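You operate a simulated robot arm through the tools that you are given. There is no shell and no other tool. Be economical: measure what you need, move in short steps, check, and stop when the job is done.

Carry out the task below with a simulated robot arm. There is one attempt and no reset: what you move stays moved.

## Task
Take the blue box from the top of the sand bench and put it on the teal bench. Open the centre left drawer, take the blue cartridge from the green tray on the cream cupboard and put it in the inside of the centre left drawer, then shut the drawer. Open the low right drawer, take the filter from the inside of the low right drawer and put it on the purple tray and shut the drawer again. Put the purple crate on the teal bench away on the bottom shelf of the steel shelving. Do these in any order. Set down upright: blue cartridge.

The check looks at the end state, three seconds after you hand in, the way a careful person would. Anything else that was tipped, shoved, dropped, spilled or broken makes it a failure.

## Robot
A 6-joint arm with a two-finger gripper on a trunk, on a base that drives. Base frame: it is fixed to the floor where the robot stands at the start and does not move with it; the origin is under the middle of the robot, x ahead of it, y to its left, z up. Readings come in mm, degrees, newtons and seconds.
With the tool pointing down near the work surface it reaches from about 300 to 840 mm from the robot's upright axis, wherever it stands. Its first joint turns from -166.0 to 166.0 degrees. Places, roughly: blue box (13x7x6 cm) [600, 100, 800]; blue cartridge [-750, -3750, 1000]; bottom shelf of the steel shelving [8300, -5800, 300]; centre left drawer [-500, -3700, 500]; filter [0, -3750, 250]; inside of the centre left drawer [-500, -3600, 400]; low right drawer [-100, -3700, 200]; purple crate (39x22x13 cm) [-600, -2600, 900]; purple tray (22x19x3 cm) [600, -600, 800]; teal bench [-500, -2700, 900]. Payload 2.45 kg.
Tool frame: the origin (TCP) lies between the finger pads and is the grasp point; the fingertips stand 26 mm ahead of it; z points along the fingers, y is the line along which they close. The gripper opens to 96 mm. The gripper's body begins 69 mm behind the TCP.
Orientation is told as [roll, pitch, yaw] about the base's x, y, z axes, in that order, counted from this pose: with the fingers straight down and closing along the base's y, the tool's x points along the base's -x, its y along +y and its z along -z.

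## Interface
- The arm moves only by the tool apply_moves. Its argument "plan" is text: rows parted by semicolons, each of 7 numbers parted by spaces: the gripper command, from -1 (shut) to 1 (fully open), values between in proportion, then the shift along the base's x, y, z in units of 250 mm (1.0 is 250 mm), then the turn, a rotation vector about the base's x, y, z in units of 180 degrees (1.0 is 180 degrees). In form: claw tx ty tz rx ry rz; .... A call has 1 to 8 rows; each row is the pose to reach, as a shift and turn from the pose commanded when the call began. A call with a number of a shift or a turn outside -1 to 1 is refused whole. Rows are played at 5 a second. More than 50 mm and 8.6 degrees between two rows, or a gripper value outside its range, and nothing of the call is played. A pose out of reach is approached as far as the arm can. The call stops where the force on the tool passes 40 N (or 10 N more than at its start, if that is more) or the arm is blocked; 0.2 s more then pass. Each finger halts on what it meets, pressing with about 29 N; the grip force reading is that of the motor and also rises with nothing between the fingers. The clock runs only during rows and for 0.2 s after the last one: add rows that repeat a pose to give the fingers time. The reply holds the time, the measured pose of the TCP, the force on the tool along the base axes, the opening and the grip force, in the units named above and with some noise, with the torque about the TCP (base axes, N m) and any sound that the robot's microphone picked up.
- Cameras (640 x 400 px; columns grow to the right, rows downward): "scene" is now at [22.9, 110.5, 1150.6]; the picture's right is [-0.47, -0.88, 0.00], its down [-0.24, 0.13, -0.96] and it looks along [0.85, -0.45, -0.27] (base axes); focal length 287 px, centre (320, 200). "wrist" rides on the gripper at [82, 3, -98] in the tool frame; the picture's right is [-0.04, 1.00, 0.00], its down [-0.73, -0.03, -0.68] and it looks along [-0.68, -0.03, 0.73] (tool axes); focal length 256 px, centre (320, 200). There is no depth. A picture from a camera that has moved, and an enlarged one, comes with that camera's place and axes in the base frame and with its lens.
- snapshot(camera): a new picture of that camera. It takes no simulated time.
- raise_lower(by): slides the trunk up (or, below 0, down) by that many mm; the arm and the scene camera ride with it, the base frame stays. It gives what a move gives, with no picture.
- roll_base(legs): drives the robot by 1 to 6 legs, each [ahead, turn to the left] in mm and degrees, along the robot's own axes; the way and the turn of a leg run together, so that a leg with both is an arc; at most 1500 mm and 180 degrees a leg. The arm and the cameras ride along, it lands a little off, and it stops where it bumps. It gives what a move gives.
- aim_head(pan, tilt): turns the head with the scene camera to pan (to the left, within 155 degrees either way) and tilt (down, from -29 to 69), counted from straight ahead of the robot. It gives what a move gives.
- zoom(camera, box): a new picture of the part [left, top, right, bottom] of that camera's present view, enlarged. It takes no simulated time.
- hand_in(): hands the job in; it is judged then, once.

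Go step by step. Nothing tells you exact positions but the pictures and the camera data: compare them with the known pose of the tool, close in by small moves and look again before you grip or let go. The budget is 186 turns and 156 pictures, counting those below and the enlarged ones. Unless the task says otherwise, let go and move clear before handing in, and close with one line.

The tools are called after "Emit:" as a command line: name --argument value ..., lists and objects as JSON in quotes. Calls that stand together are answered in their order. apply_moves: Moves the arm, as the interface text tells. Its arguments: {"type":"object","properties":{"plan":{"type":"string"}},"required":["plan"]} The other tools are called the same way: raise_lower (by) slides the trunk up or down; roll_base (legs) drives the base; aim_head (pan, tilt) turns the head that bears the scene camera; snapshot (camera) takes a picture; zoom (camera, box) takes an enlarged picture of a part of a camera's view; hand_in () hands the job in.

At the start:

```text
time: 0.0
tcp_pos: [318.1, -321.2, 999.5]
ee_rot: [0.0, 0.0, 0.1]
ft_force: [-0.1, -0.4, 0.3]
torque: [-0.01, -0.02, 0.0]
gripper_width: 95.8
grasp_force: 0.1
trunk travel left (down, up): [-150.0, 0.0]
robot x, y, heading: [0.6, -1.5, 0.1]
head pan, tilt: [-28.0, 15.9]
```

scene: 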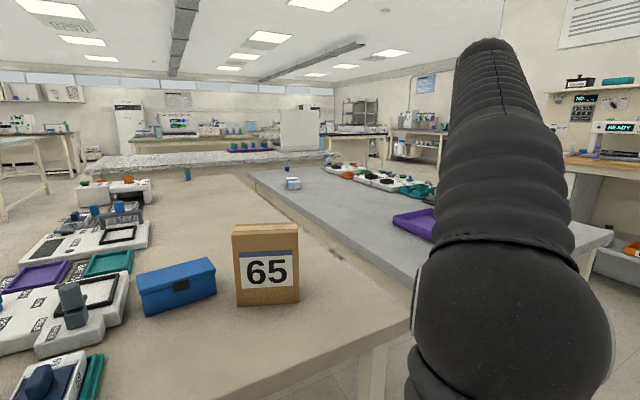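
wrist: 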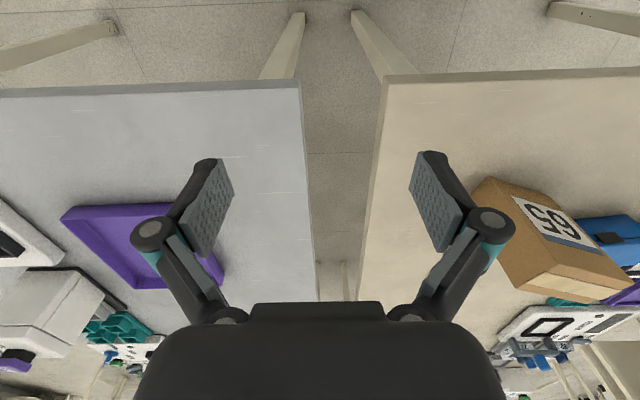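

I see the blue box on the sand bench at about (660, 120), with its long side along y. I'll swing the arm over it in short steps while turning the gripper so it closes along x.

Emit:
apply_moves --plan "1 0 0.16 0.04 0 0 -0.04; 1 0 0.32 0.08 0 0 -0.08; 1 0 0.48 0.12 0 0 -0.12; 1 0 0.64 0.16 0 0 -0.16; 1 0 0.8 0.2 0 0 -0.2; 1 0 0.96 0.2 0 0 -0.24"

Emit:
aim_head --pan 10 --tilt 35

Emit:
snapshot --camera "scene"

```text
time: 1.4
tcp_pos: [324.3, -81.7, 1009.4]
ee_rot: [0.2, -0.3, -43.0]
ft_force: [0.8, -0.3, 0.3]
torque: [0.0, 0.01, -0.02]
gripper_width: 95.9
grasp_force: 0.1
out of reach, approached as far as the arm can: row 2, 3, 4, 5, 6
trunk travel left (down, up): [-150.0, 0.0]
robot x, y, heading: [2.3, -1.7, -0.1]
head pan, tilt: [-28.0, 15.9]
```

```text
time: 2.4
tcp_pos: [324.8, -80.8, 1008.7]
ee_rot: [0.2, -0.3, -42.9]
ft_force: [0.2, -0.2, 0.2]
torque: [-0.03, 0.01, 0.0]
gripper_width: 96.1
grasp_force: 0.0
trunk travel left (down, up): [-150.0, 0.0]
robot x, y, heading: [-0.6, -5.6, 0.1]
head pan, tilt: [10.0, 35.0]
```

```text
153 pictures are left
camera scene: at [27.2, 169.7, 1120.1], right [0.17, -0.98, 0.0], down [-0.56, -0.1, -0.82], along [0.81, 0.14, -0.57], focal length 287 px, centre (320, 200)
```

scene: 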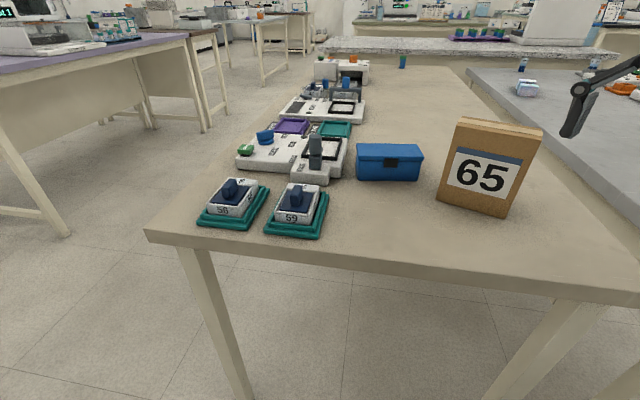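

The box shows clearly, with box 65 close to its right. I'll zoom in to measure it properly.

Emit:
zoom --camera "scene" --box '[320, 110, 560, 260]'

Emit:
snapshot --camera "wrist"

```text
2.67 times, centred on (440, 185) of scene
camera zoom: at [27.2, 169.7, 1120.1], right [0.17, -0.98, 0.0], down [-0.56, -0.1, -0.82], along [0.81, 0.14, -0.57], focal length 765 px, centre (0, 240)
```

zoom: 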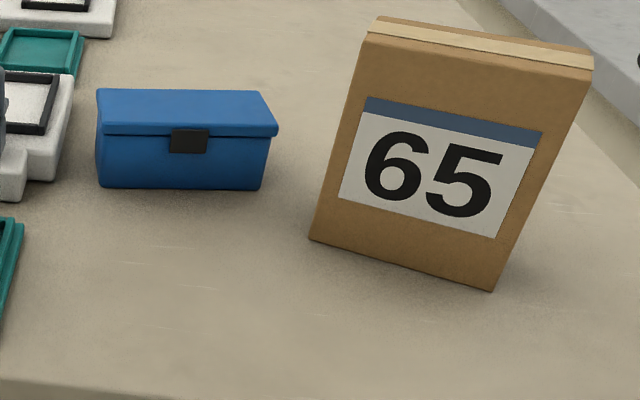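

```text
151 pictures are left
camera wrist: at [267.7, -24.0, 1106.4], right [0.71, 0.7, 0.0], down [0.51, -0.52, 0.68], along [0.48, -0.48, -0.73], focal length 256 px, centre (320, 200)
```

wrist: 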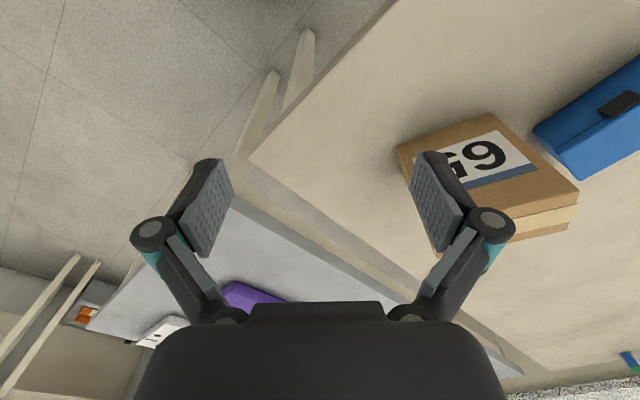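

The box is about 60 mm tall on a bench at z≈770, centred near (665, 118) and turned about 10°. I'll move towards it at a safe height.

Emit:
apply_moves --plan "1 0.117 0.121 0 0 0 -0.034; 1 0.233 0.241 0 0 0 -0.068; 1 0.35 0.362 0 0 0 -0.103; 1 0.467 0.483 0 0 0 -0.137; 1 0.583 0.603 0 0 0 -0.171; 1 0.7 0.724 0 0 0 -0.206"

Emit:
apply_moves --plan "1 0.16 0.02 -0.05 0 0 0; 1 0.32 0.04 -0.1 0 0 0; 1 0.48 0.06 -0.15 0 0 0; 1 0.64 0.08 -0.2 0 0 0; 1 0.64 0.08 -0.2 0 0 0"

Emit:
snapshot --camera "wrist"

Emit:
snapshot --camera "scene"

```text
time: 3.8
tcp_pos: [492.6, 97.1, 996.6]
ee_rot: [0.3, 0.0, -80.2]
ft_force: [-0.4, -1.0, 0.7]
torque: [0.04, -0.06, 0.02]
gripper_width: 95.8
grasp_force: 0.1
out of reach, approached as far as the arm can: row 5, 6
trunk travel left (down, up): [-150.0, 0.0]
robot x, y, heading: [4.6, -5.3, 0.1]
head pan, tilt: [10.0, 35.0]
```

```text
time: 5.0
tcp_pos: [636.0, 114.4, 923.4]
ee_rot: [0.2, 0.0, -80.1]
ft_force: [-0.3, -0.7, 0.1]
torque: [-0.02, -0.03, -0.01]
gripper_width: 95.9
grasp_force: 0.0
out of reach, approached as far as the arm can: row 2, 3, 4, 5
trunk travel left (down, up): [-150.0, 0.0]
robot x, y, heading: [-3.0, -3.4, 0.1]
head pan, tilt: [10.0, 35.0]
```

```text
150 pictures are left
camera wrist: at [625.1, 195.5, 1021.4], right [0.99, 0.13, 0.0], down [0.1, -0.73, 0.68], along [0.09, -0.67, -0.73], focal length 256 px, centre (320, 200)
```

wrist: 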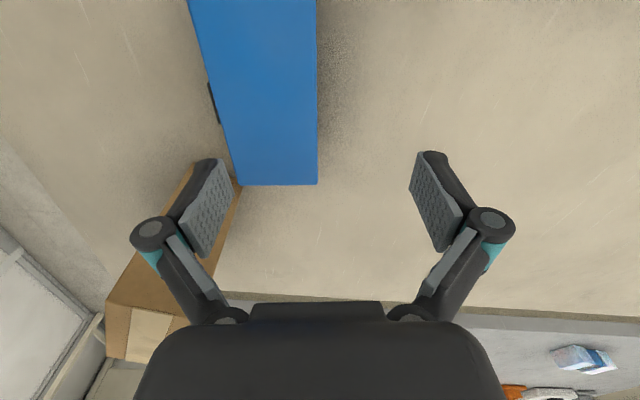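

```text
149 pictures are left
camera scene: at [27.2, 169.9, 1120.1], right [0.17, -0.98, 0.0], down [-0.56, -0.1, -0.82], along [0.81, 0.14, -0.57], focal length 287 px, centre (320, 200)
```

scene: 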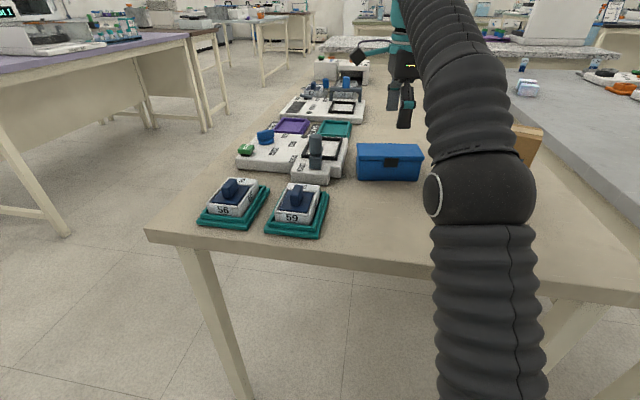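

The wrist view puts the box at about (600, 110), with the bench nearer z≈790. I'll centre over it and look again.

Emit:
apply_moves --plan "1 -0.07 0 0 0 0 -0.007; 1 -0.144 0 0 0 0 -0.012; 1 -0.144 0 -0.08 0 0 -0.012; 1 -0.144 0 -0.08 0 0 -0.012"

Emit:
snapshot --camera "wrist"

Emit:
snapshot --camera "scene"

```text
time: 6.0
tcp_pos: [600.9, 115.7, 905.1]
ee_rot: [0.0, 0.0, -82.1]
ft_force: [1.5, 0.4, -0.7]
torque: [-0.02, -0.02, 0.0]
gripper_width: 96.1
grasp_force: 0.0
trunk travel left (down, up): [-150.0, 0.0]
robot x, y, heading: [-2.4, 1.6, -0.0]
head pan, tilt: [10.0, 35.0]
```

```text
148 pictures are left
camera wrist: at [594.1, 195.4, 1002.1], right [1.0, 0.1, 0.0], down [0.07, -0.73, 0.68], along [0.07, -0.68, -0.73], focal length 256 px, centre (320, 200)
```

wrist: 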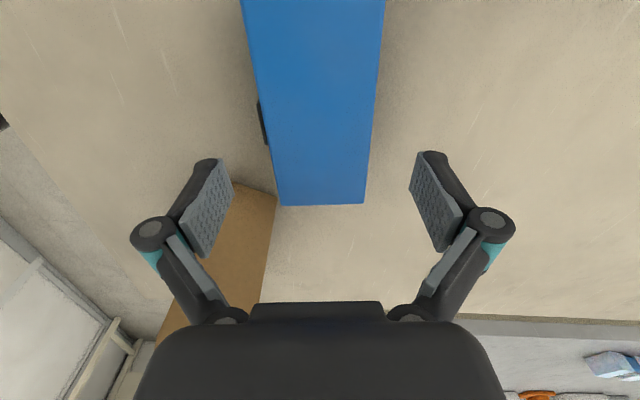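

```text
147 pictures are left
camera scene: at [27.3, 169.9, 1120.1], right [0.17, -0.98, 0.0], down [-0.56, -0.1, -0.82], along [0.81, 0.14, -0.57], focal length 287 px, centre (320, 200)
```

scene: 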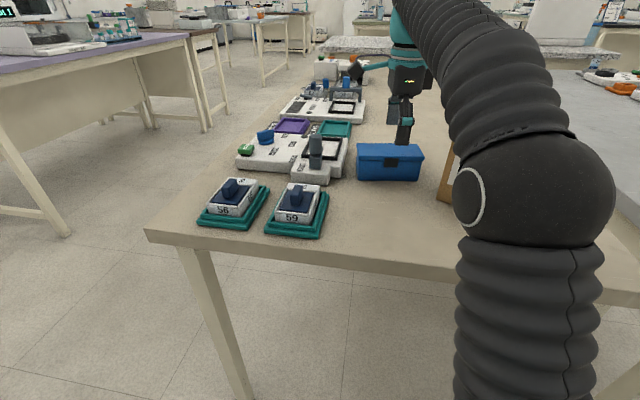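

The gripper is centred on the box in both views. I'll lower around it, close, and check the width.

Emit:
apply_moves --plan "1 0.004 0 -0.1 0 0 0; 1 0.004 0 -0.2 0 0 0; 1 0.004 0 -0.27 0 0 0; 1 0.004 0 -0.32 0 0 0; 1 0.004 0 -0.32 0 0 0"

Emit:
snapshot --camera "wrist"

Emit:
snapshot --camera "scene"

```text
time: 7.2
tcp_pos: [601.1, 113.3, 824.5]
ee_rot: [0.0, 0.0, -82.2]
ft_force: [0.3, 0.2, -0.4]
torque: [-0.02, -0.02, 0.0]
gripper_width: 96.1
grasp_force: 0.0
trunk travel left (down, up): [-150.0, 0.0]
robot x, y, heading: [0.8, -4.0, -0.2]
head pan, tilt: [10.0, 35.0]
```

```text
146 pictures are left
camera wrist: at [594.0, 194.0, 921.6], right [1.0, 0.1, 0.0], down [0.07, -0.73, 0.68], along [0.07, -0.68, -0.73], focal length 256 px, centre (320, 200)
```

wrist: 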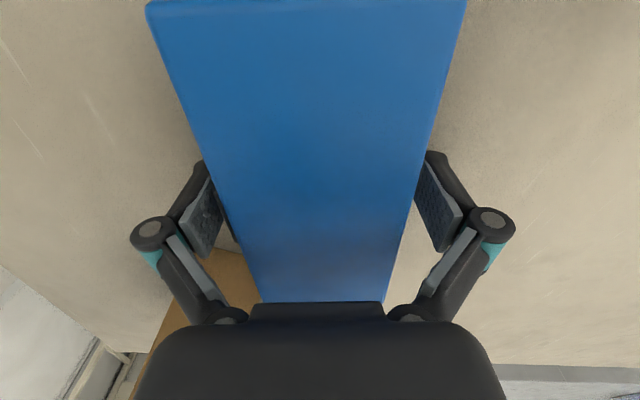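

```text
145 pictures are left
camera scene: at [27.2, 169.9, 1120.1], right [0.17, -0.98, 0.0], down [-0.56, -0.1, -0.82], along [0.81, 0.14, -0.57], focal length 287 px, centre (320, 200)
```

scene: 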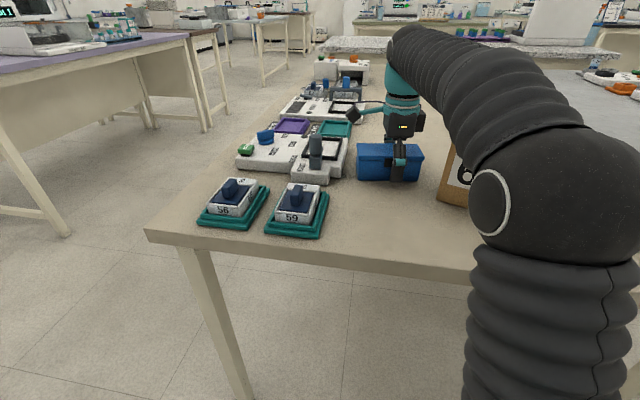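

Emit:
apply_moves --plan "0.4 0 0 0 0 0 0; -0.2 0 0 0 0 0 0; -1 0 0 0 0 0 0; -1 0 0 0 0 0 0; -1 0 0 0 0 0 0"

Emit:
apply_moves --plan "-1 0 0 0.08 0 0 0; -1 0 0 0.2 0 0 0; -1 0 0 0.36 0 0 0; -1 0 0 0.5 0 0 0; -1 0 0 0.5 0 0 0"

Emit:
snapshot --camera "wrist"

Emit:
snapshot --camera "scene"

```text
time: 8.4
tcp_pos: [601.0, 113.7, 823.6]
ee_rot: [0.0, 0.0, -82.2]
ft_force: [1.4, -0.1, 0.5]
torque: [0.05, 0.0, -0.01]
gripper_width: 61.2
grasp_force: 29.2
trunk travel left (down, up): [-150.0, 0.0]
robot x, y, heading: [-1.4, -2.3, -0.1]
head pan, tilt: [10.0, 35.0]
```

```text
time: 9.6
tcp_pos: [599.2, 112.0, 950.2]
ee_rot: [0.2, 0.0, -82.2]
ft_force: [-0.7, 0.4, -0.5]
torque: [-0.03, -0.02, 0.0]
gripper_width: 0.0
grasp_force: 28.4
trunk travel left (down, up): [-150.0, 0.0]
robot x, y, heading: [2.0, -3.5, -0.1]
head pan, tilt: [10.0, 35.0]
```

```text
144 pictures are left
camera wrist: at [591.5, 192.3, 1047.1], right [1.0, 0.1, 0.0], down [0.07, -0.73, 0.68], along [0.07, -0.68, -0.73], focal length 256 px, centre (320, 200)
```

wrist: 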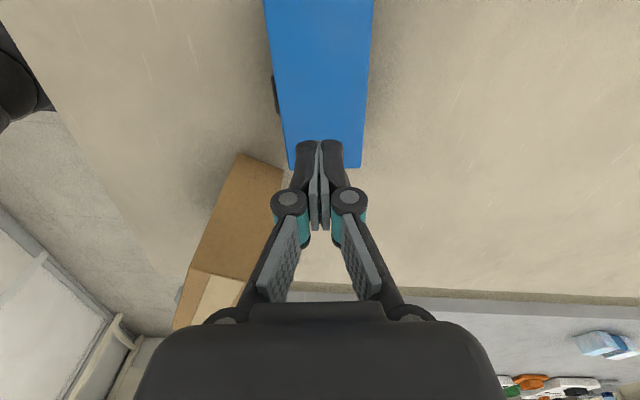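

```text
143 pictures are left
camera scene: at [27.2, 169.9, 1120.1], right [0.17, -0.98, 0.0], down [-0.56, -0.1, -0.82], along [0.81, 0.14, -0.57], focal length 287 px, centre (320, 200)
```

scene: 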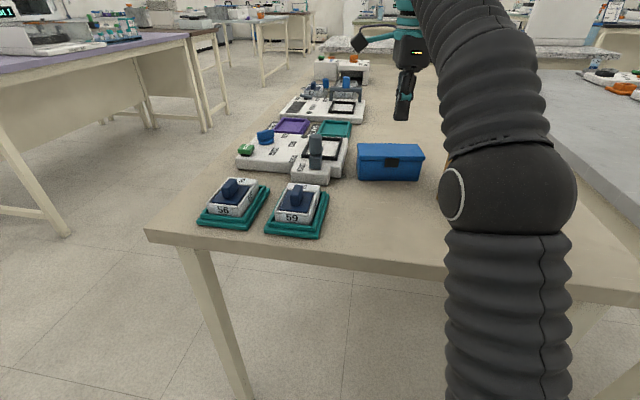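

The fingers slipped off without moving the box, so it needs a deeper grip and a slower lift. I'll try again lower and read the forces.

Emit:
apply_moves --plan "0 0 0 0 0 0 0; 1 0 0 0 0 0 0; 1 0 0 0 0 0 0; 1 0.006 0 -0.18 0 0 0; 1 0.006 0 -0.36 0 0 0; 1 0.006 0 -0.5 0 0 0; 1 0.006 0 -0.54 0 0 0; 1 0.006 0 -0.54 0 0 0"

Emit:
apply_moves --plan "0.4 0 0 0 0 0 0; 0 0 0 0 0 0 0; -1 0 0 0 0 0 0; -1 0 0 0 0 0 0; -1 0 0 0 0 0 0; -1 0 0 0 0 0 0; -1 0 0 0 0 0 0; -1 0 0 0 0 0 0"

Emit:
apply_moves --plan "-1 0 0 0.005 0 0 0; -1 0 0 0.01 0 0 0; -1 0 0 0.02 0 0 0; -1 0 0 0.02 0 0 0"

Emit:
snapshot --camera "wrist"

Emit:
zoom --camera "scene" --box '[320, 110, 480, 210]'

```text
time: 11.4
tcp_pos: [600.7, 115.1, 814.6]
ee_rot: [0.0, 0.0, -82.3]
ft_force: [-0.5, -0.2, 0.6]
torque: [-0.02, -0.01, 0.0]
gripper_width: 96.0
grasp_force: 0.1
trunk travel left (down, up): [-150.0, 0.0]
robot x, y, heading: [-0.1, -1.5, -0.2]
head pan, tilt: [10.0, 35.0]
```

```text
time: 12.2
tcp_pos: [598.4, 113.2, 821.3]
ee_rot: [0.5, -0.1, -82.2]
ft_force: [-14.8, -2.0, 37.2]
torque: [-0.33, 1.68, -0.03]
gripper_width: 61.6
grasp_force: 29.3
trunk travel left (down, up): [-150.0, 0.0]
robot x, y, heading: [-5.2, -2.0, -0.1]
head pan, tilt: [10.0, 35.0]
stopped in row 3: the force on the tool passed its limit at 47 N (the readings are from after the stop); the commanded pose is now the measured one
```

```text
time: 13.2
tcp_pos: [598.9, 112.6, 821.9]
ee_rot: [0.2, 0.1, -82.3]
ft_force: [-10.1, -2.3, 21.0]
torque: [-0.04, 0.62, 0.03]
gripper_width: 61.3
grasp_force: 29.2
trunk travel left (down, up): [-150.0, 0.0]
robot x, y, heading: [-2.2, -0.6, 0.3]
head pan, tilt: [10.0, 35.0]
```

```text
142 pictures are left
camera wrist: at [592.4, 194.9, 919.9], right [1.0, 0.1, 0.0], down [0.07, -0.73, 0.68], along [0.07, -0.68, -0.73], focal length 256 px, centre (320, 200)
```

wrist: 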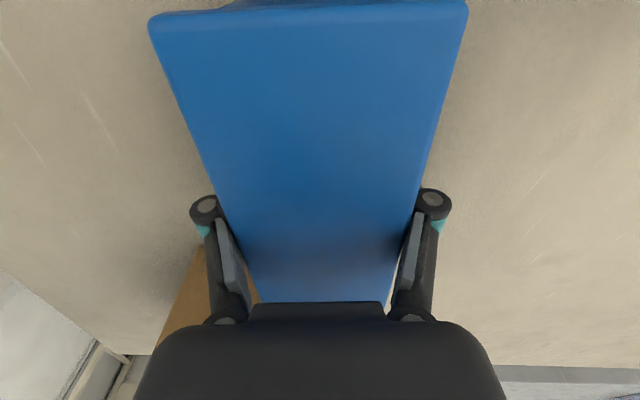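

```text
4.00 times, centred on (400, 160) of scene
camera zoom: at [25.8, 169.5, 1120.0], right [0.17, -0.98, 0.0], down [-0.56, -0.1, -0.82], along [0.81, 0.14, -0.57], focal length 1147 px, centre (0, 360)
```

zoom: 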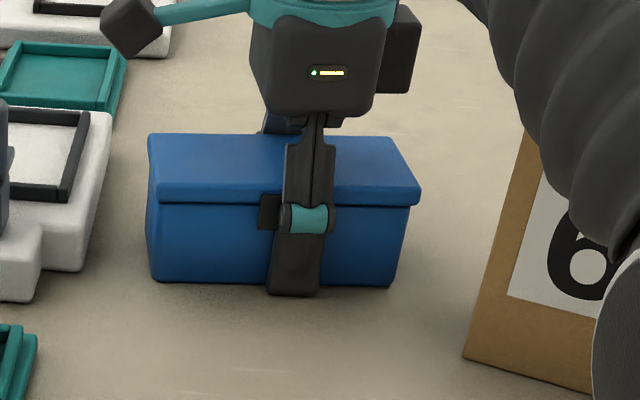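

The fingertips are touching the bench, so its surface is near z≈795. I still have the box at 61 mm, so I'll lift very slowly and check.

Emit:
apply_moves --plan "-1 0 0 0.01 0 0 0; -1 0 0 0.02 0 0 0; -1 0 0 0.03 0 0 0; -1 0 0 0.04 0 0 0; -1 0 0 0.05 0 0 0; -1 0 0 0.06 0 0 0; -1 0 0 0.07 0 0 0; -1 0 0 0.08 0 0 0"

Emit:
zoom --camera "scene" --box '[320, 110, 480, 210]'

```text
time: 15.0
tcp_pos: [600.2, 114.5, 841.5]
ee_rot: [0.1, 0.0, -82.3]
ft_force: [-0.5, 0.2, -0.8]
torque: [-0.02, 0.01, 0.0]
gripper_width: 61.3
grasp_force: 28.8
trunk travel left (down, up): [-150.0, 0.0]
robot x, y, heading: [1.8, -0.0, 0.0]
head pan, tilt: [10.0, 35.0]
```

```text
4.00 times, centred on (400, 160) of scene
camera zoom: at [27.1, 169.9, 1120.0], right [0.17, -0.98, 0.0], down [-0.56, -0.1, -0.82], along [0.81, 0.14, -0.57], focal length 1147 px, centre (0, 360)
```

zoom: 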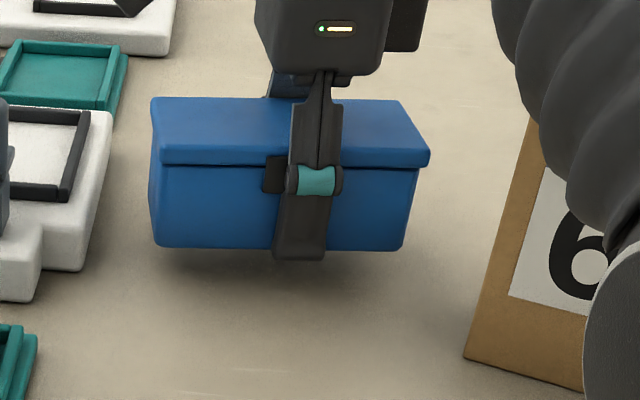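

The box is up and level this time. I'll keep lifting slowly.

Emit:
apply_moves --plan "-1 0 0 0.03 0 0 0; -1 0 0 0.06 0 0 0; -1 0 0 0.1 0 0 0; -1 0 0 0.14 0 0 0; -1 0 0 0.19 0 0 0; -1 0 0 0.24 0 0 0; -1 0 0 0.29 0 0 0; -1 0 0 0.34 0 0 0"

Emit:
apply_moves --plan "-1 -0.06 0 0.04 0 0 0; -1 -0.12 0 0.08 0 0 0; -1 -0.18 0 0.12 0 0 0; -1 -0.24 0 0.16 0 0 0; -1 -0.32 0 0.2 0 0 0; -1 -0.4 0 0.24 0 0 0; -1 -0.5 0 0.24 0 0 0; -1 -0.6 0 0.24 0 0 0"

Emit:
snapshot --camera "scene"

```text
time: 16.8
tcp_pos: [599.1, 114.5, 927.4]
ee_rot: [0.1, 0.0, -82.2]
ft_force: [0.9, 1.0, -1.4]
torque: [-0.01, 0.02, 0.0]
gripper_width: 61.6
grasp_force: 29.7
trunk travel left (down, up): [-150.0, 0.0]
robot x, y, heading: [0.9, -4.7, 0.1]
head pan, tilt: [10.0, 35.0]
```

```text
time: 18.6
tcp_pos: [449.6, 116.2, 987.6]
ee_rot: [0.0, 0.0, -82.2]
ft_force: [1.2, -0.2, -1.0]
torque: [-0.04, 0.05, 0.04]
gripper_width: 61.5
grasp_force: 29.1
trunk travel left (down, up): [-150.0, 0.0]
robot x, y, heading: [-2.3, -1.1, 0.2]
head pan, tilt: [10.0, 35.0]
```

```text
139 pictures are left
camera scene: at [27.5, 169.9, 1120.0], right [0.17, -0.98, 0.0], down [-0.57, -0.1, -0.82], along [0.81, 0.14, -0.57], focal length 287 px, centre (320, 200)
```

scene: 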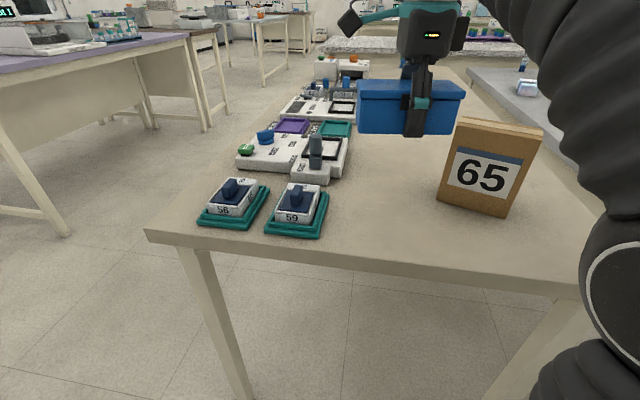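

The box is held safely. Now I'll look around to plan the drive to the teal bench.

Emit:
aim_head --pan -80 --tilt 20

Emit:
snapshot --camera "scene"

Emit:
aim_head --pan -140 --tilt 20

Emit:
snapshot --camera "scene"

```text
time: 20.2
tcp_pos: [449.1, 116.3, 987.2]
ee_rot: [0.1, 0.0, -82.2]
ft_force: [0.7, -0.1, -0.3]
torque: [-0.02, 0.02, 0.0]
gripper_width: 61.6
grasp_force: 28.9
trunk travel left (down, up): [-150.0, 0.0]
robot x, y, heading: [-1.4, -0.1, 0.1]
head pan, tilt: [-80.0, 20.0]
```

```text
138 pictures are left
camera scene: at [-43.4, 62.8, 1143.9], right [-0.98, -0.17, 0.0], down [-0.06, 0.34, -0.94], along [0.16, -0.93, -0.34], focal length 287 px, centre (320, 200)
```

scene: 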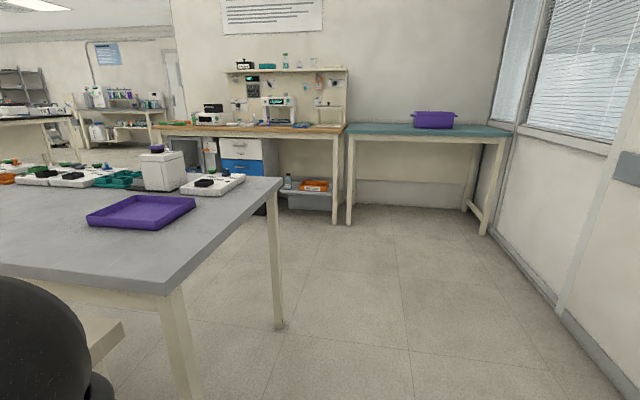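

```text
time: 21.5
tcp_pos: [448.8, 115.5, 987.0]
ee_rot: [0.1, 0.1, -82.2]
ft_force: [0.6, -0.8, -1.3]
torque: [-0.03, 0.0, 0.0]
gripper_width: 61.4
grasp_force: 28.8
trunk travel left (down, up): [-150.0, 0.0]
robot x, y, heading: [1.0, -5.3, -0.4]
head pan, tilt: [-140.0, 20.0]
```

```text
137 pictures are left
camera scene: at [-130.9, 94.6, 1143.9], right [-0.64, 0.77, 0.0], down [0.26, 0.22, -0.94], along [-0.72, -0.6, -0.34], focal length 287 px, centre (320, 200)
```

scene: 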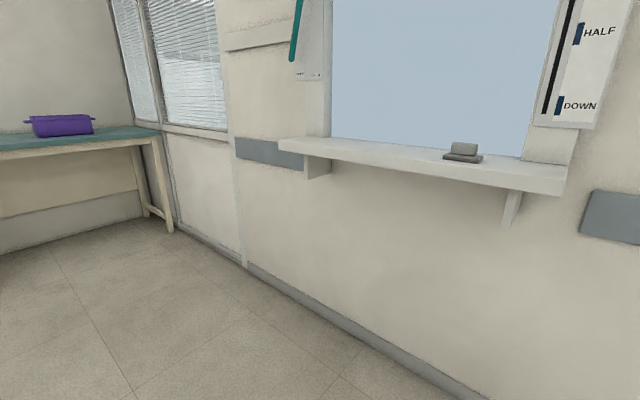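

The teal bench spans about x −1070 to 150, with its front edge at y≈−2400, and the crate is near (−560, −2600). I'll back off from the sand bench before turning, to keep clear of box 65.

Emit:
roll_base --legs '[[-300, 0], [0, -90]]'

Emit:
aim_head --pan 0 --tilt 25

Emit:
snapshot --camera "scene"

```text
time: 27.4
tcp_pos: [-188.0, -452.2, 987.4]
ee_rot: [0.0, 0.0, -172.4]
ft_force: [0.8, 0.4, -1.9]
torque: [-0.01, 0.04, 0.03]
gripper_width: 61.5
grasp_force: 29.1
trunk travel left (down, up): [-150.0, 0.0]
robot x, y, heading: [-305.3, -4.4, -90.2]
head pan, tilt: [-140.0, 20.0]
```

```text
time: 29.7
tcp_pos: [-187.8, -452.8, 986.7]
ee_rot: [0.2, -0.1, -172.4]
ft_force: [-0.2, -0.7, -0.7]
torque: [-0.01, 0.02, 0.01]
gripper_width: 61.5
grasp_force: 28.4
trunk travel left (down, up): [-150.0, 0.0]
robot x, y, heading: [-306.0, -5.7, -90.1]
head pan, tilt: [0.0, 25.0]
```

```text
136 pictures are left
camera scene: at [-146.1, -37.3, 1135.8], right [-1.0, 0.0, 0.0], down [0.0, 0.42, -0.91], along [0.0, -0.91, -0.42], focal length 287 px, centre (320, 200)
```

scene: 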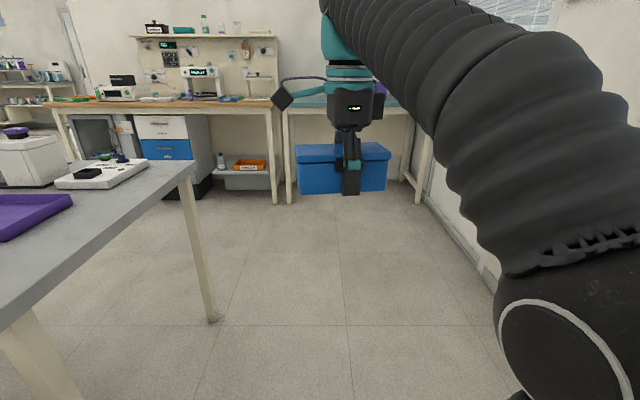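

The way is clear. I'll drive ahead towards the teal bench.

Emit:
roll_base --legs '[[1500, 0]]'

Emit:
aim_head --pan -15 --tilt 30

Emit:
snapshot --camera "scene"

```text
time: 37.2
tcp_pos: [-169.7, -1983.2, 987.1]
ee_rot: [0.1, 0.0, -171.5]
ft_force: [0.3, -0.1, -1.2]
torque: [0.01, -0.01, 0.01]
gripper_width: 61.4
grasp_force: 29.2
trunk travel left (down, up): [-150.0, 0.0]
robot x, y, heading: [-291.3, -1537.5, -89.4]
head pan, tilt: [0.0, 25.0]
```

```text
time: 38.0
tcp_pos: [-171.2, -1982.6, 987.6]
ee_rot: [0.1, -0.1, -171.3]
ft_force: [0.3, -0.7, -1.5]
torque: [0.0, -0.02, 0.0]
gripper_width: 61.4
grasp_force: 29.3
trunk travel left (down, up): [-150.0, 0.0]
robot x, y, heading: [-297.8, -1538.5, -89.2]
head pan, tilt: [-15.0, 30.0]
```

```text
135 pictures are left
camera scene: at [-160.8, -1563.2, 1127.9], right [-0.97, 0.24, 0.0], down [0.12, 0.48, -0.87], along [-0.21, -0.84, -0.5], focal length 287 px, centre (320, 200)
```

scene: 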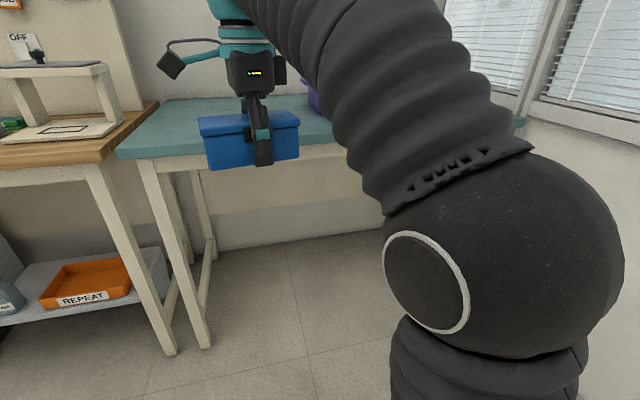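

The bench top looks to be at z≈845 with its front edge at y≈−2380. I'll roll a bit closer, then extend the box over the bench left of the crate.

Emit:
roll_base --legs '[[340, 0]]'

Emit:
apply_moves --plan "-1 0 -0.12 0 0 0 0; -1 0 -0.24 0 0 0 0; -1 0 -0.36 0 0 0 0; -1 0 -0.5 -0.04 0 0 0; -1 0 -0.64 -0.08 0 0 0; -1 0 -0.76 -0.12 0 0 0; -1 0 -0.88 -0.16 0 0 0; -1 0 -0.88 -0.16 0 0 0"

Emit:
aim_head --pan 5 --tilt 30

Emit:
snapshot --camera "scene"

Emit:
snapshot --camera "wrist"

```text
time: 40.2
tcp_pos: [-171.1, -2311.4, 987.3]
ee_rot: [0.1, 0.0, -171.8]
ft_force: [-0.5, 0.9, -0.9]
torque: [0.03, 0.03, 0.02]
gripper_width: 61.3
grasp_force: 29.1
trunk travel left (down, up): [-150.0, 0.0]
robot x, y, heading: [-294.6, -1863.9, -89.7]
head pan, tilt: [-15.0, 30.0]
```

```text
time: 42.0
tcp_pos: [-176.8, -2509.4, 917.0]
ee_rot: [0.3, 0.0, -171.8]
ft_force: [-0.1, -0.4, -1.6]
torque: [-0.01, 0.02, -0.01]
gripper_width: 61.5
grasp_force: 28.5
out of reach, approached as far as the arm can: row 3, 4, 5, 6, 7, 8
trunk travel left (down, up): [-150.0, 0.0]
robot x, y, heading: [-293.9, -1862.5, -89.5]
head pan, tilt: [-15.0, 30.0]
```

```text
time: 42.8
tcp_pos: [-175.6, -2508.6, 917.2]
ee_rot: [0.3, 0.0, -171.8]
ft_force: [-0.9, 0.6, -0.7]
torque: [0.0, 0.01, 0.04]
gripper_width: 61.5
grasp_force: 28.7
trunk travel left (down, up): [-150.0, 0.0]
robot x, y, heading: [-292.6, -1864.4, -89.3]
head pan, tilt: [5.0, 30.0]
```

```text
134 pictures are left
camera scene: at [-126.2, -1893.8, 1127.8], right [-1.0, -0.09, 0.0], down [-0.05, 0.5, -0.87], along [0.08, -0.86, -0.5], focal length 287 px, centre (320, 200)
```

scene: 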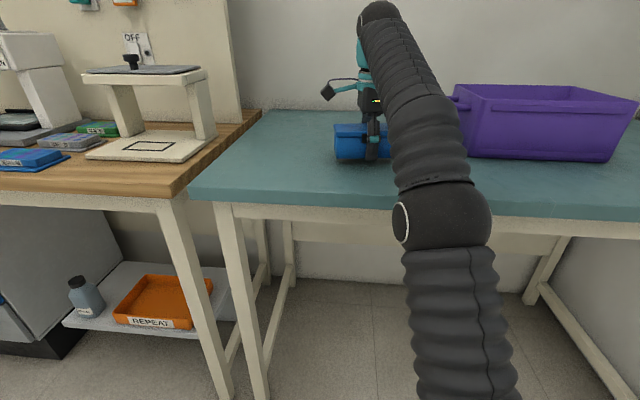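

```text
133 pictures are left
camera wrist: at [-93.8, -2500.3, 1014.9], right [0.1, -0.99, 0.01], down [-0.73, -0.07, 0.68], along [-0.67, -0.07, -0.73], focal length 256 px, centre (320, 200)
```

wrist: 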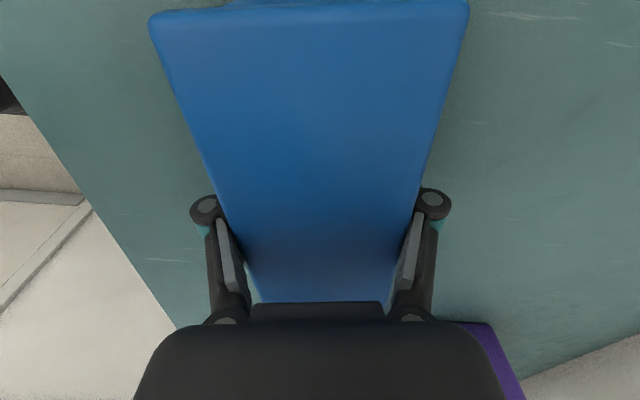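

The box hangs fully over the bench, clear of the crate. I'll lower it gently until it touches.

Emit:
apply_moves --plan "-1 0 0 -0.04 0 0 0; -1 0 0 -0.08 0 0 0; -1 0 0 -0.1 0 0 0; -1 0 0 -0.12 0 0 0; -1 0 0 -0.14 0 0 0; -1 0 0 -0.155 0 0 0; -1 0 0 -0.17 0 0 0; -1 0 0 -0.185 0 0 0"

Emit:
zoom --camera "scene" --box '[300, 80, 460, 180]'

```text
time: 43.5
tcp_pos: [-175.0, -2507.3, 902.7]
ee_rot: [1.2, 0.0, -171.8]
ft_force: [1.0, -4.2, 14.8]
torque: [0.52, 0.09, 0.0]
gripper_width: 61.3
grasp_force: 28.7
trunk travel left (down, up): [-150.0, 0.0]
robot x, y, heading: [-295.4, -1868.6, -89.4]
head pan, tilt: [5.0, 30.0]
stopped in row 3: the force on the tool passed its limit at 43 N (the readings are from after the stop); the commanded pose is now the measured one
```

```text
4.00 times, centred on (380, 130) of scene
camera zoom: at [-126.2, -1893.5, 1128.0], right [-1.0, -0.09, 0.0], down [-0.05, 0.5, -0.87], along [0.08, -0.86, -0.5], focal length 1147 px, centre (80, 480)
```

zoom: 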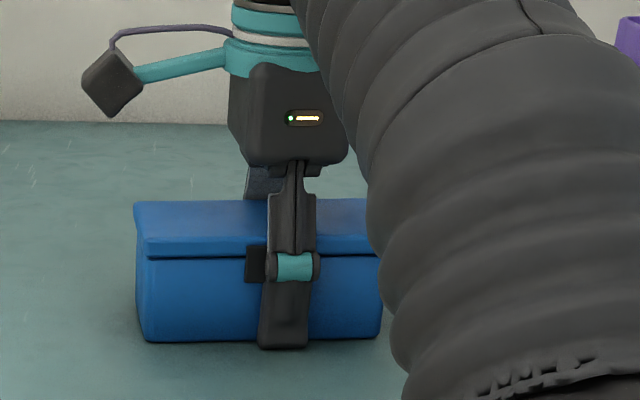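

The box is touching, with the bench at z≈876. I'll open the gripper and rise straight up.

Emit:
apply_moves --plan "-0.2 0 0 0 0 0 0; 0.2 0 0 0 0 0 0; 1 0 0 0 0 0 0; 1 0 0 0 0 0 0; 1 0 0 0 0 0 0; 1 0 0 0.05 0 0 0; 1 0 0 0.15 0 0 0; 1 0 0 0.3 0 0 0"

Emit:
apply_moves --plan "1 0 0.1 0.04 0 0 0; 1 0 0.24 0.04 0 0 0; 1 0 0.4 0.04 0 0 0; 1 0 0.56 0.04 0 0 0; 1 0 0.72 0.04 0 0 0; 1 0 0.88 0.04 0 0 0; 1 0 0.88 0.04 0 0 0"

Emit:
aim_head --pan -15 --tilt 25

Emit:
snapshot --camera "scene"

```text
time: 45.3
tcp_pos: [-177.8, -2486.4, 937.6]
ee_rot: [0.9, 0.1, -171.8]
ft_force: [0.5, 0.2, -0.4]
torque: [0.05, 0.02, -0.02]
gripper_width: 95.7
grasp_force: 0.0
out of reach, approached as far as the arm can: row 7, 8
trunk travel left (down, up): [-150.0, 0.0]
robot x, y, heading: [-293.0, -1865.3, -89.6]
head pan, tilt: [5.0, 30.0]
```

```text
time: 46.9
tcp_pos: [-177.7, -2266.4, 948.7]
ee_rot: [0.8, 0.0, -171.8]
ft_force: [0.1, 0.4, -0.1]
torque: [0.01, -0.01, 0.01]
gripper_width: 95.9
grasp_force: 0.1
trunk travel left (down, up): [-150.0, 0.0]
robot x, y, heading: [-294.4, -1864.7, -89.6]
head pan, tilt: [5.0, 30.0]
```

```text
time: 47.8
tcp_pos: [-178.1, -2267.7, 949.0]
ee_rot: [0.8, 0.1, -171.8]
ft_force: [-0.6, -0.6, -0.2]
torque: [-0.01, -0.02, 0.01]
gripper_width: 95.8
grasp_force: 0.0
trunk travel left (down, up): [-150.0, 0.0]
robot x, y, heading: [-290.5, -1866.6, -89.9]
head pan, tilt: [-15.0, 25.0]
```

```text
131 pictures are left
camera scene: at [-157.8, -1893.0, 1135.8], right [-0.97, 0.25, 0.0], down [0.11, 0.41, -0.91], along [-0.23, -0.88, -0.42], focal length 287 px, centre (320, 200)
```

scene: 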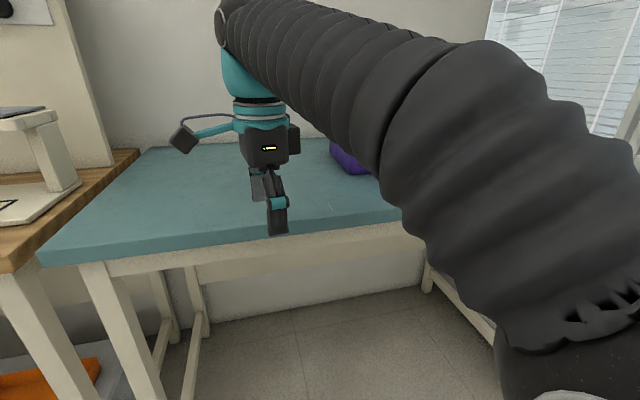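

I don't see the box where I expected it: the gripper didn't rise fully and may have dragged it. I'll check before moving anything else.

Emit:
snapshot --camera "wrist"

Emit:
zoom --camera "scene" --box '[160, 80, 400, 230]'

```text
130 pictures are left
camera wrist: at [-96.6, -2258.0, 1046.3], right [0.1, -0.99, 0.01], down [-0.73, -0.07, 0.68], along [-0.67, -0.08, -0.73], focal length 256 px, centre (320, 200)
```

wrist: 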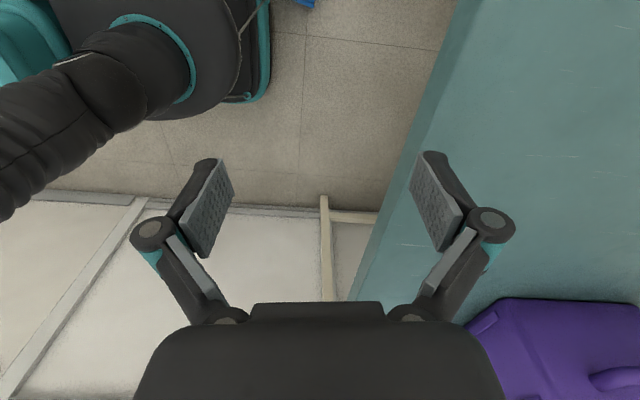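

```text
2.67 times, centred on (280, 155) of scene
camera zoom: at [-157.8, -1893.0, 1135.8], right [-0.97, 0.25, 0.0], down [0.11, 0.41, -0.91], along [-0.23, -0.88, -0.42], focal length 765 px, centre (427, 320)
```

zoom: 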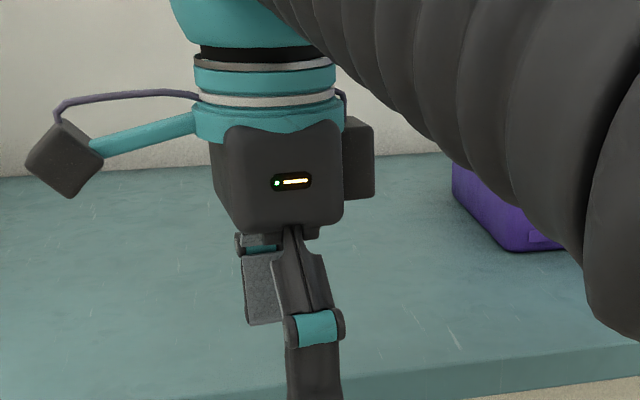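

The box has slid off to the floor, with a blue corner visible near (−180, −2230). I'll locate it so I can recover it.

Emit:
aim_head --pan 10 --tilt 62

Emit:
snapshot --camera "scene"

```text
time: 48.8
tcp_pos: [-178.8, -2267.2, 948.3]
ee_rot: [0.8, 0.0, -171.8]
ft_force: [-0.3, -0.4, -0.6]
torque: [-0.02, -0.02, -0.03]
gripper_width: 95.8
grasp_force: 0.0
trunk travel left (down, up): [-150.0, 0.0]
robot x, y, heading: [-291.8, -1862.7, -89.7]
head pan, tilt: [10.0, 62.0]
```

```text
128 pictures are left
camera scene: at [-123.1, -1867.1, 1083.5], right [-0.98, -0.18, 0.0], down [-0.16, 0.87, -0.47], along [0.08, -0.46, -0.88], focal length 287 px, centre (320, 200)
```

scene: 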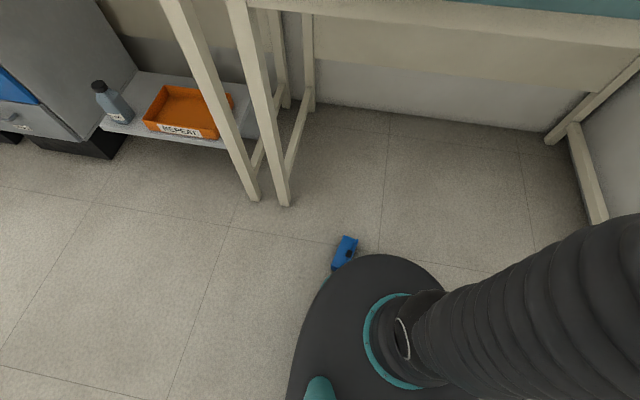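

Emit:
zoom --camera "scene" --box '[296, 220, 392, 280]'

```text
6.67 times, centred on (344, 250) of scene
camera zoom: at [-123.1, -1867.1, 1083.5], right [-0.98, -0.18, 0.0], down [-0.16, 0.87, -0.47], along [0.08, -0.46, -0.88], focal length 1912 px, centre (160, -133)
```

zoom: 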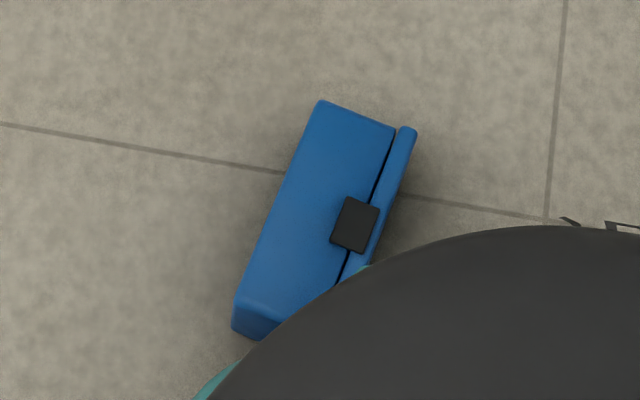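

The box lies on its back on the floor, lid shut, against the base plate. I'll back away from it, then pick it up and set it upright on the bench.

Emit:
roll_base --legs '[[-280, 0]]'

Emit:
raise_lower --by -150

Emit:
aim_head --pan 10 --tilt 55

Emit:
snapshot --camera "scene"

Emit:
snapshot --camera "wrist"

```text
time: 50.8
tcp_pos: [-181.0, -1986.8, 947.5]
ee_rot: [0.7, 0.0, -171.8]
ft_force: [-0.6, -0.1, 0.8]
torque: [-0.02, -0.03, 0.01]
gripper_width: 96.4
grasp_force: 0.1
trunk travel left (down, up): [-150.0, 0.0]
robot x, y, heading: [-296.7, -1582.8, -89.7]
head pan, tilt: [10.0, 62.0]
```

```text
time: 52.5
tcp_pos: [-180.4, -1987.9, 799.5]
ee_rot: [0.8, 0.0, -171.8]
ft_force: [-0.5, 0.1, 0.1]
torque: [0.0, 0.04, -0.01]
gripper_width: 96.2
grasp_force: 0.0
trunk travel left (down, up): [0.0, 150.0]
robot x, y, heading: [-293.9, -1584.1, -89.4]
head pan, tilt: [10.0, 62.0]
```

```text
time: 53.2
tcp_pos: [-181.3, -1987.5, 799.2]
ee_rot: [0.8, 0.0, -171.9]
ft_force: [-0.5, -0.5, 0.6]
torque: [0.0, -0.01, 0.0]
gripper_width: 96.0
grasp_force: 0.0
trunk travel left (down, up): [0.0, 150.0]
robot x, y, heading: [-293.1, -1583.3, -89.4]
head pan, tilt: [10.0, 55.0]
```

```text
126 pictures are left
camera scene: at [-123.9, -1594.6, 941.8], right [-0.98, -0.18, 0.0], down [-0.15, 0.81, -0.57], along [0.1, -0.56, -0.82], focal length 287 px, centre (320, 200)
```

scene: 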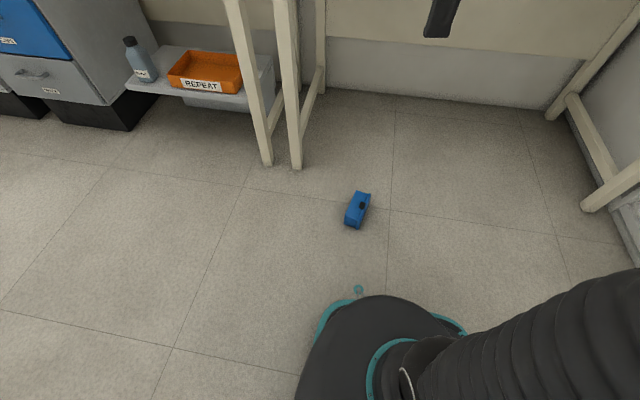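

```text
125 pictures are left
camera wrist: at [-98.6, -1977.9, 896.3], right [0.1, -0.99, 0.01], down [-0.73, -0.07, 0.68], along [-0.67, -0.08, -0.73], focal length 256 px, centre (320, 200)
```

wrist: 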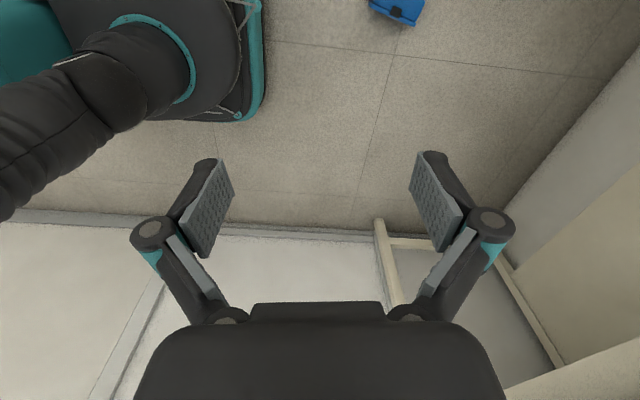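

Emit:
zoom --camera "scene" --box '[308, 180, 404, 240]'

```text
6.67 times, centred on (356, 210) of scene
camera zoom: at [-123.9, -1594.6, 941.8], right [-0.98, -0.18, 0.0], down [-0.15, 0.81, -0.57], along [0.1, -0.56, -0.82], focal length 1912 px, centre (80, 133)
```

zoom: 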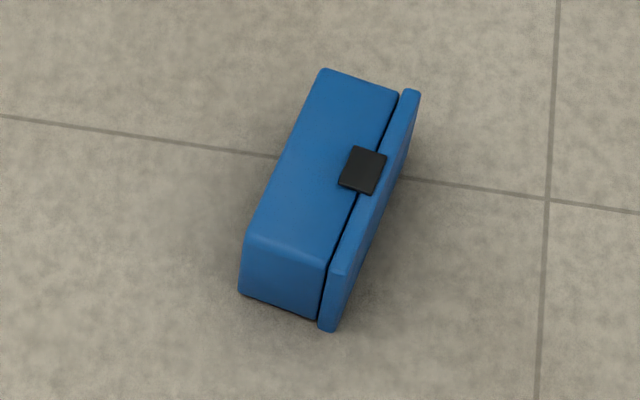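

The box centre is near (−156, −2196) on the floor, with its clasp face up and its bottom towards +x. I'll lower the arm over it, turning the fingers to close across the 6 cm direction.

Emit:
apply_moves --plan "1 0.012 -0.1 -0.125 0 0 0.046; 1 0.025 -0.2 -0.25 0 0 0.092; 1 0.037 -0.31 -0.375 0 0 0.138; 1 0.05 -0.42 -0.5 0 0 0.184; 1 0.06 -0.52 -0.625 0 0 0.23; 1 0.075 -0.62 -0.75 0 0 0.276; 1 0.09 -0.73 -0.875 0 0 0.322; 1 0.1 -0.836 -1 0 0 0.368"

Emit:
apply_moves --plan "1 0 0 -0.15 0 0 0; 1 0 0 -0.3 0 0 0; 1 0 0 -0.45 0 0 0; 1 0 0 -0.6 0 0 0.005; 1 0 0 -0.75 0 0 0.01; 1 0 0 -0.85 0 0 0.01; 1 0 0 -0.95 0 0 0.01; 1 0 0 -0.95 0 0 0.01"

Emit:
snapshot --camera "wrist"

Emit:
snapshot --camera "scene"

```text
time: 55.0
tcp_pos: [-154.2, -2196.2, 549.7]
ee_rot: [0.9, -0.1, -105.4]
ft_force: [-0.2, 0.5, 0.3]
torque: [-0.02, -0.03, 0.0]
gripper_width: 96.1
grasp_force: 0.0
trunk travel left (down, up): [0.0, 150.0]
robot x, y, heading: [-292.8, -1584.5, -89.4]
head pan, tilt: [10.0, 55.0]
```

```text
time: 56.8
tcp_pos: [-154.5, -2195.2, 313.1]
ee_rot: [0.8, 0.0, -103.7]
ft_force: [0.0, 0.6, 0.3]
torque: [-0.01, 0.03, 0.0]
gripper_width: 95.9
grasp_force: 0.1
trunk travel left (down, up): [0.0, 150.0]
robot x, y, heading: [-293.8, -1585.6, -89.3]
head pan, tilt: [10.0, 55.0]
```

```text
123 pictures are left
camera wrist: at [-132.6, -2117.9, 409.7], right [0.96, -0.28, 0.01], down [-0.21, -0.7, 0.68], along [-0.18, -0.65, -0.73], focal length 256 px, centre (320, 200)
```

wrist: 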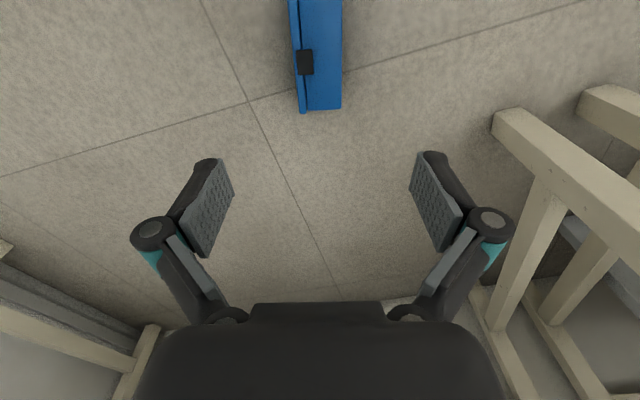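

```text
122 pictures are left
camera scene: at [-123.8, -1594.7, 941.8], right [-0.98, -0.18, 0.0], down [-0.15, 0.81, -0.57], along [0.1, -0.56, -0.82], focal length 287 px, centre (320, 200)
```

scene: 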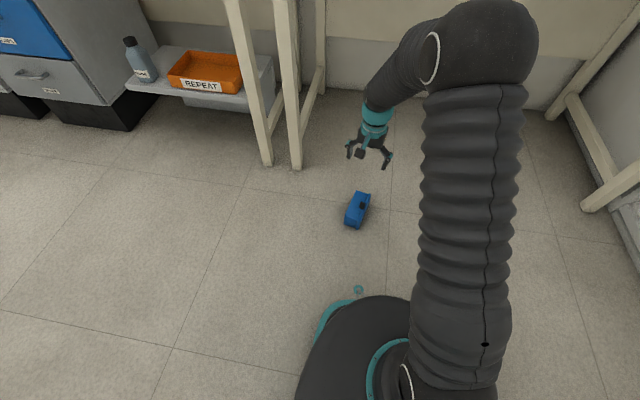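

The arm reaches the floor and is aligned over the box. I'll go down further.

Emit:
apply_moves --plan "1 0.004 -0.005 -0.18 0 0 0; 1 0.004 -0.005 -0.36 0 0 0; 1 0.004 -0.005 -0.54 0 0 0; 1 0.004 -0.005 -0.7 0 0 0; 1 0.004 -0.005 -0.8 0 0 0; 1 0.004 -0.005 -0.8 0 0 0"

Emit:
snapshot --camera "wrist"

Emit:
zoom --camera "scene" --box '[280, 140, 440, 240]'

```text
time: 58.2
tcp_pos: [-152.8, -2200.0, 110.7]
ee_rot: [0.8, -0.1, -103.7]
ft_force: [-0.5, 0.8, 0.2]
torque: [-0.03, 0.0, 0.01]
gripper_width: 96.0
grasp_force: 0.1
trunk travel left (down, up): [0.0, 150.0]
robot x, y, heading: [-294.0, -1581.0, -89.3]
head pan, tilt: [10.0, 55.0]
```

```text
121 pictures are left
camera wrist: at [-131.6, -2120.8, 209.3], right [0.96, -0.28, 0.01], down [-0.21, -0.7, 0.68], along [-0.18, -0.65, -0.73], focal length 256 px, centre (320, 200)
```

wrist: 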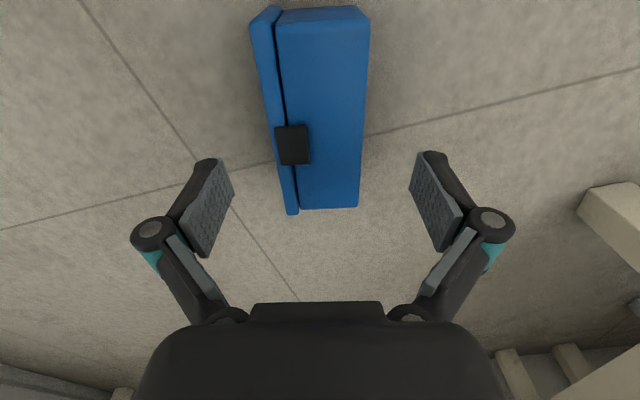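

```text
4.00 times, centred on (360, 190) of scene
camera zoom: at [-123.8, -1594.7, 941.8], right [-0.98, -0.18, 0.0], down [-0.15, 0.81, -0.57], along [0.1, -0.56, -0.82], focal length 1147 px, centre (160, 240)
```

zoom: 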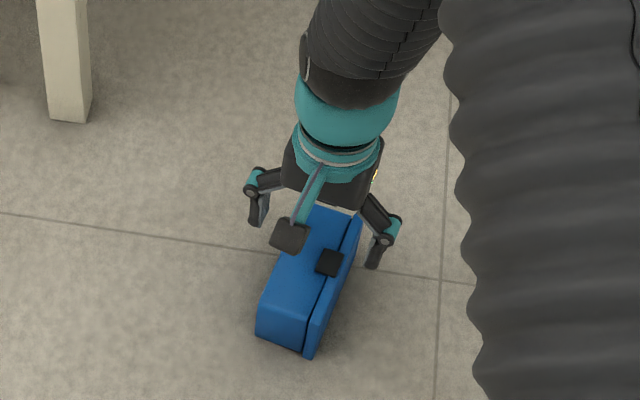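

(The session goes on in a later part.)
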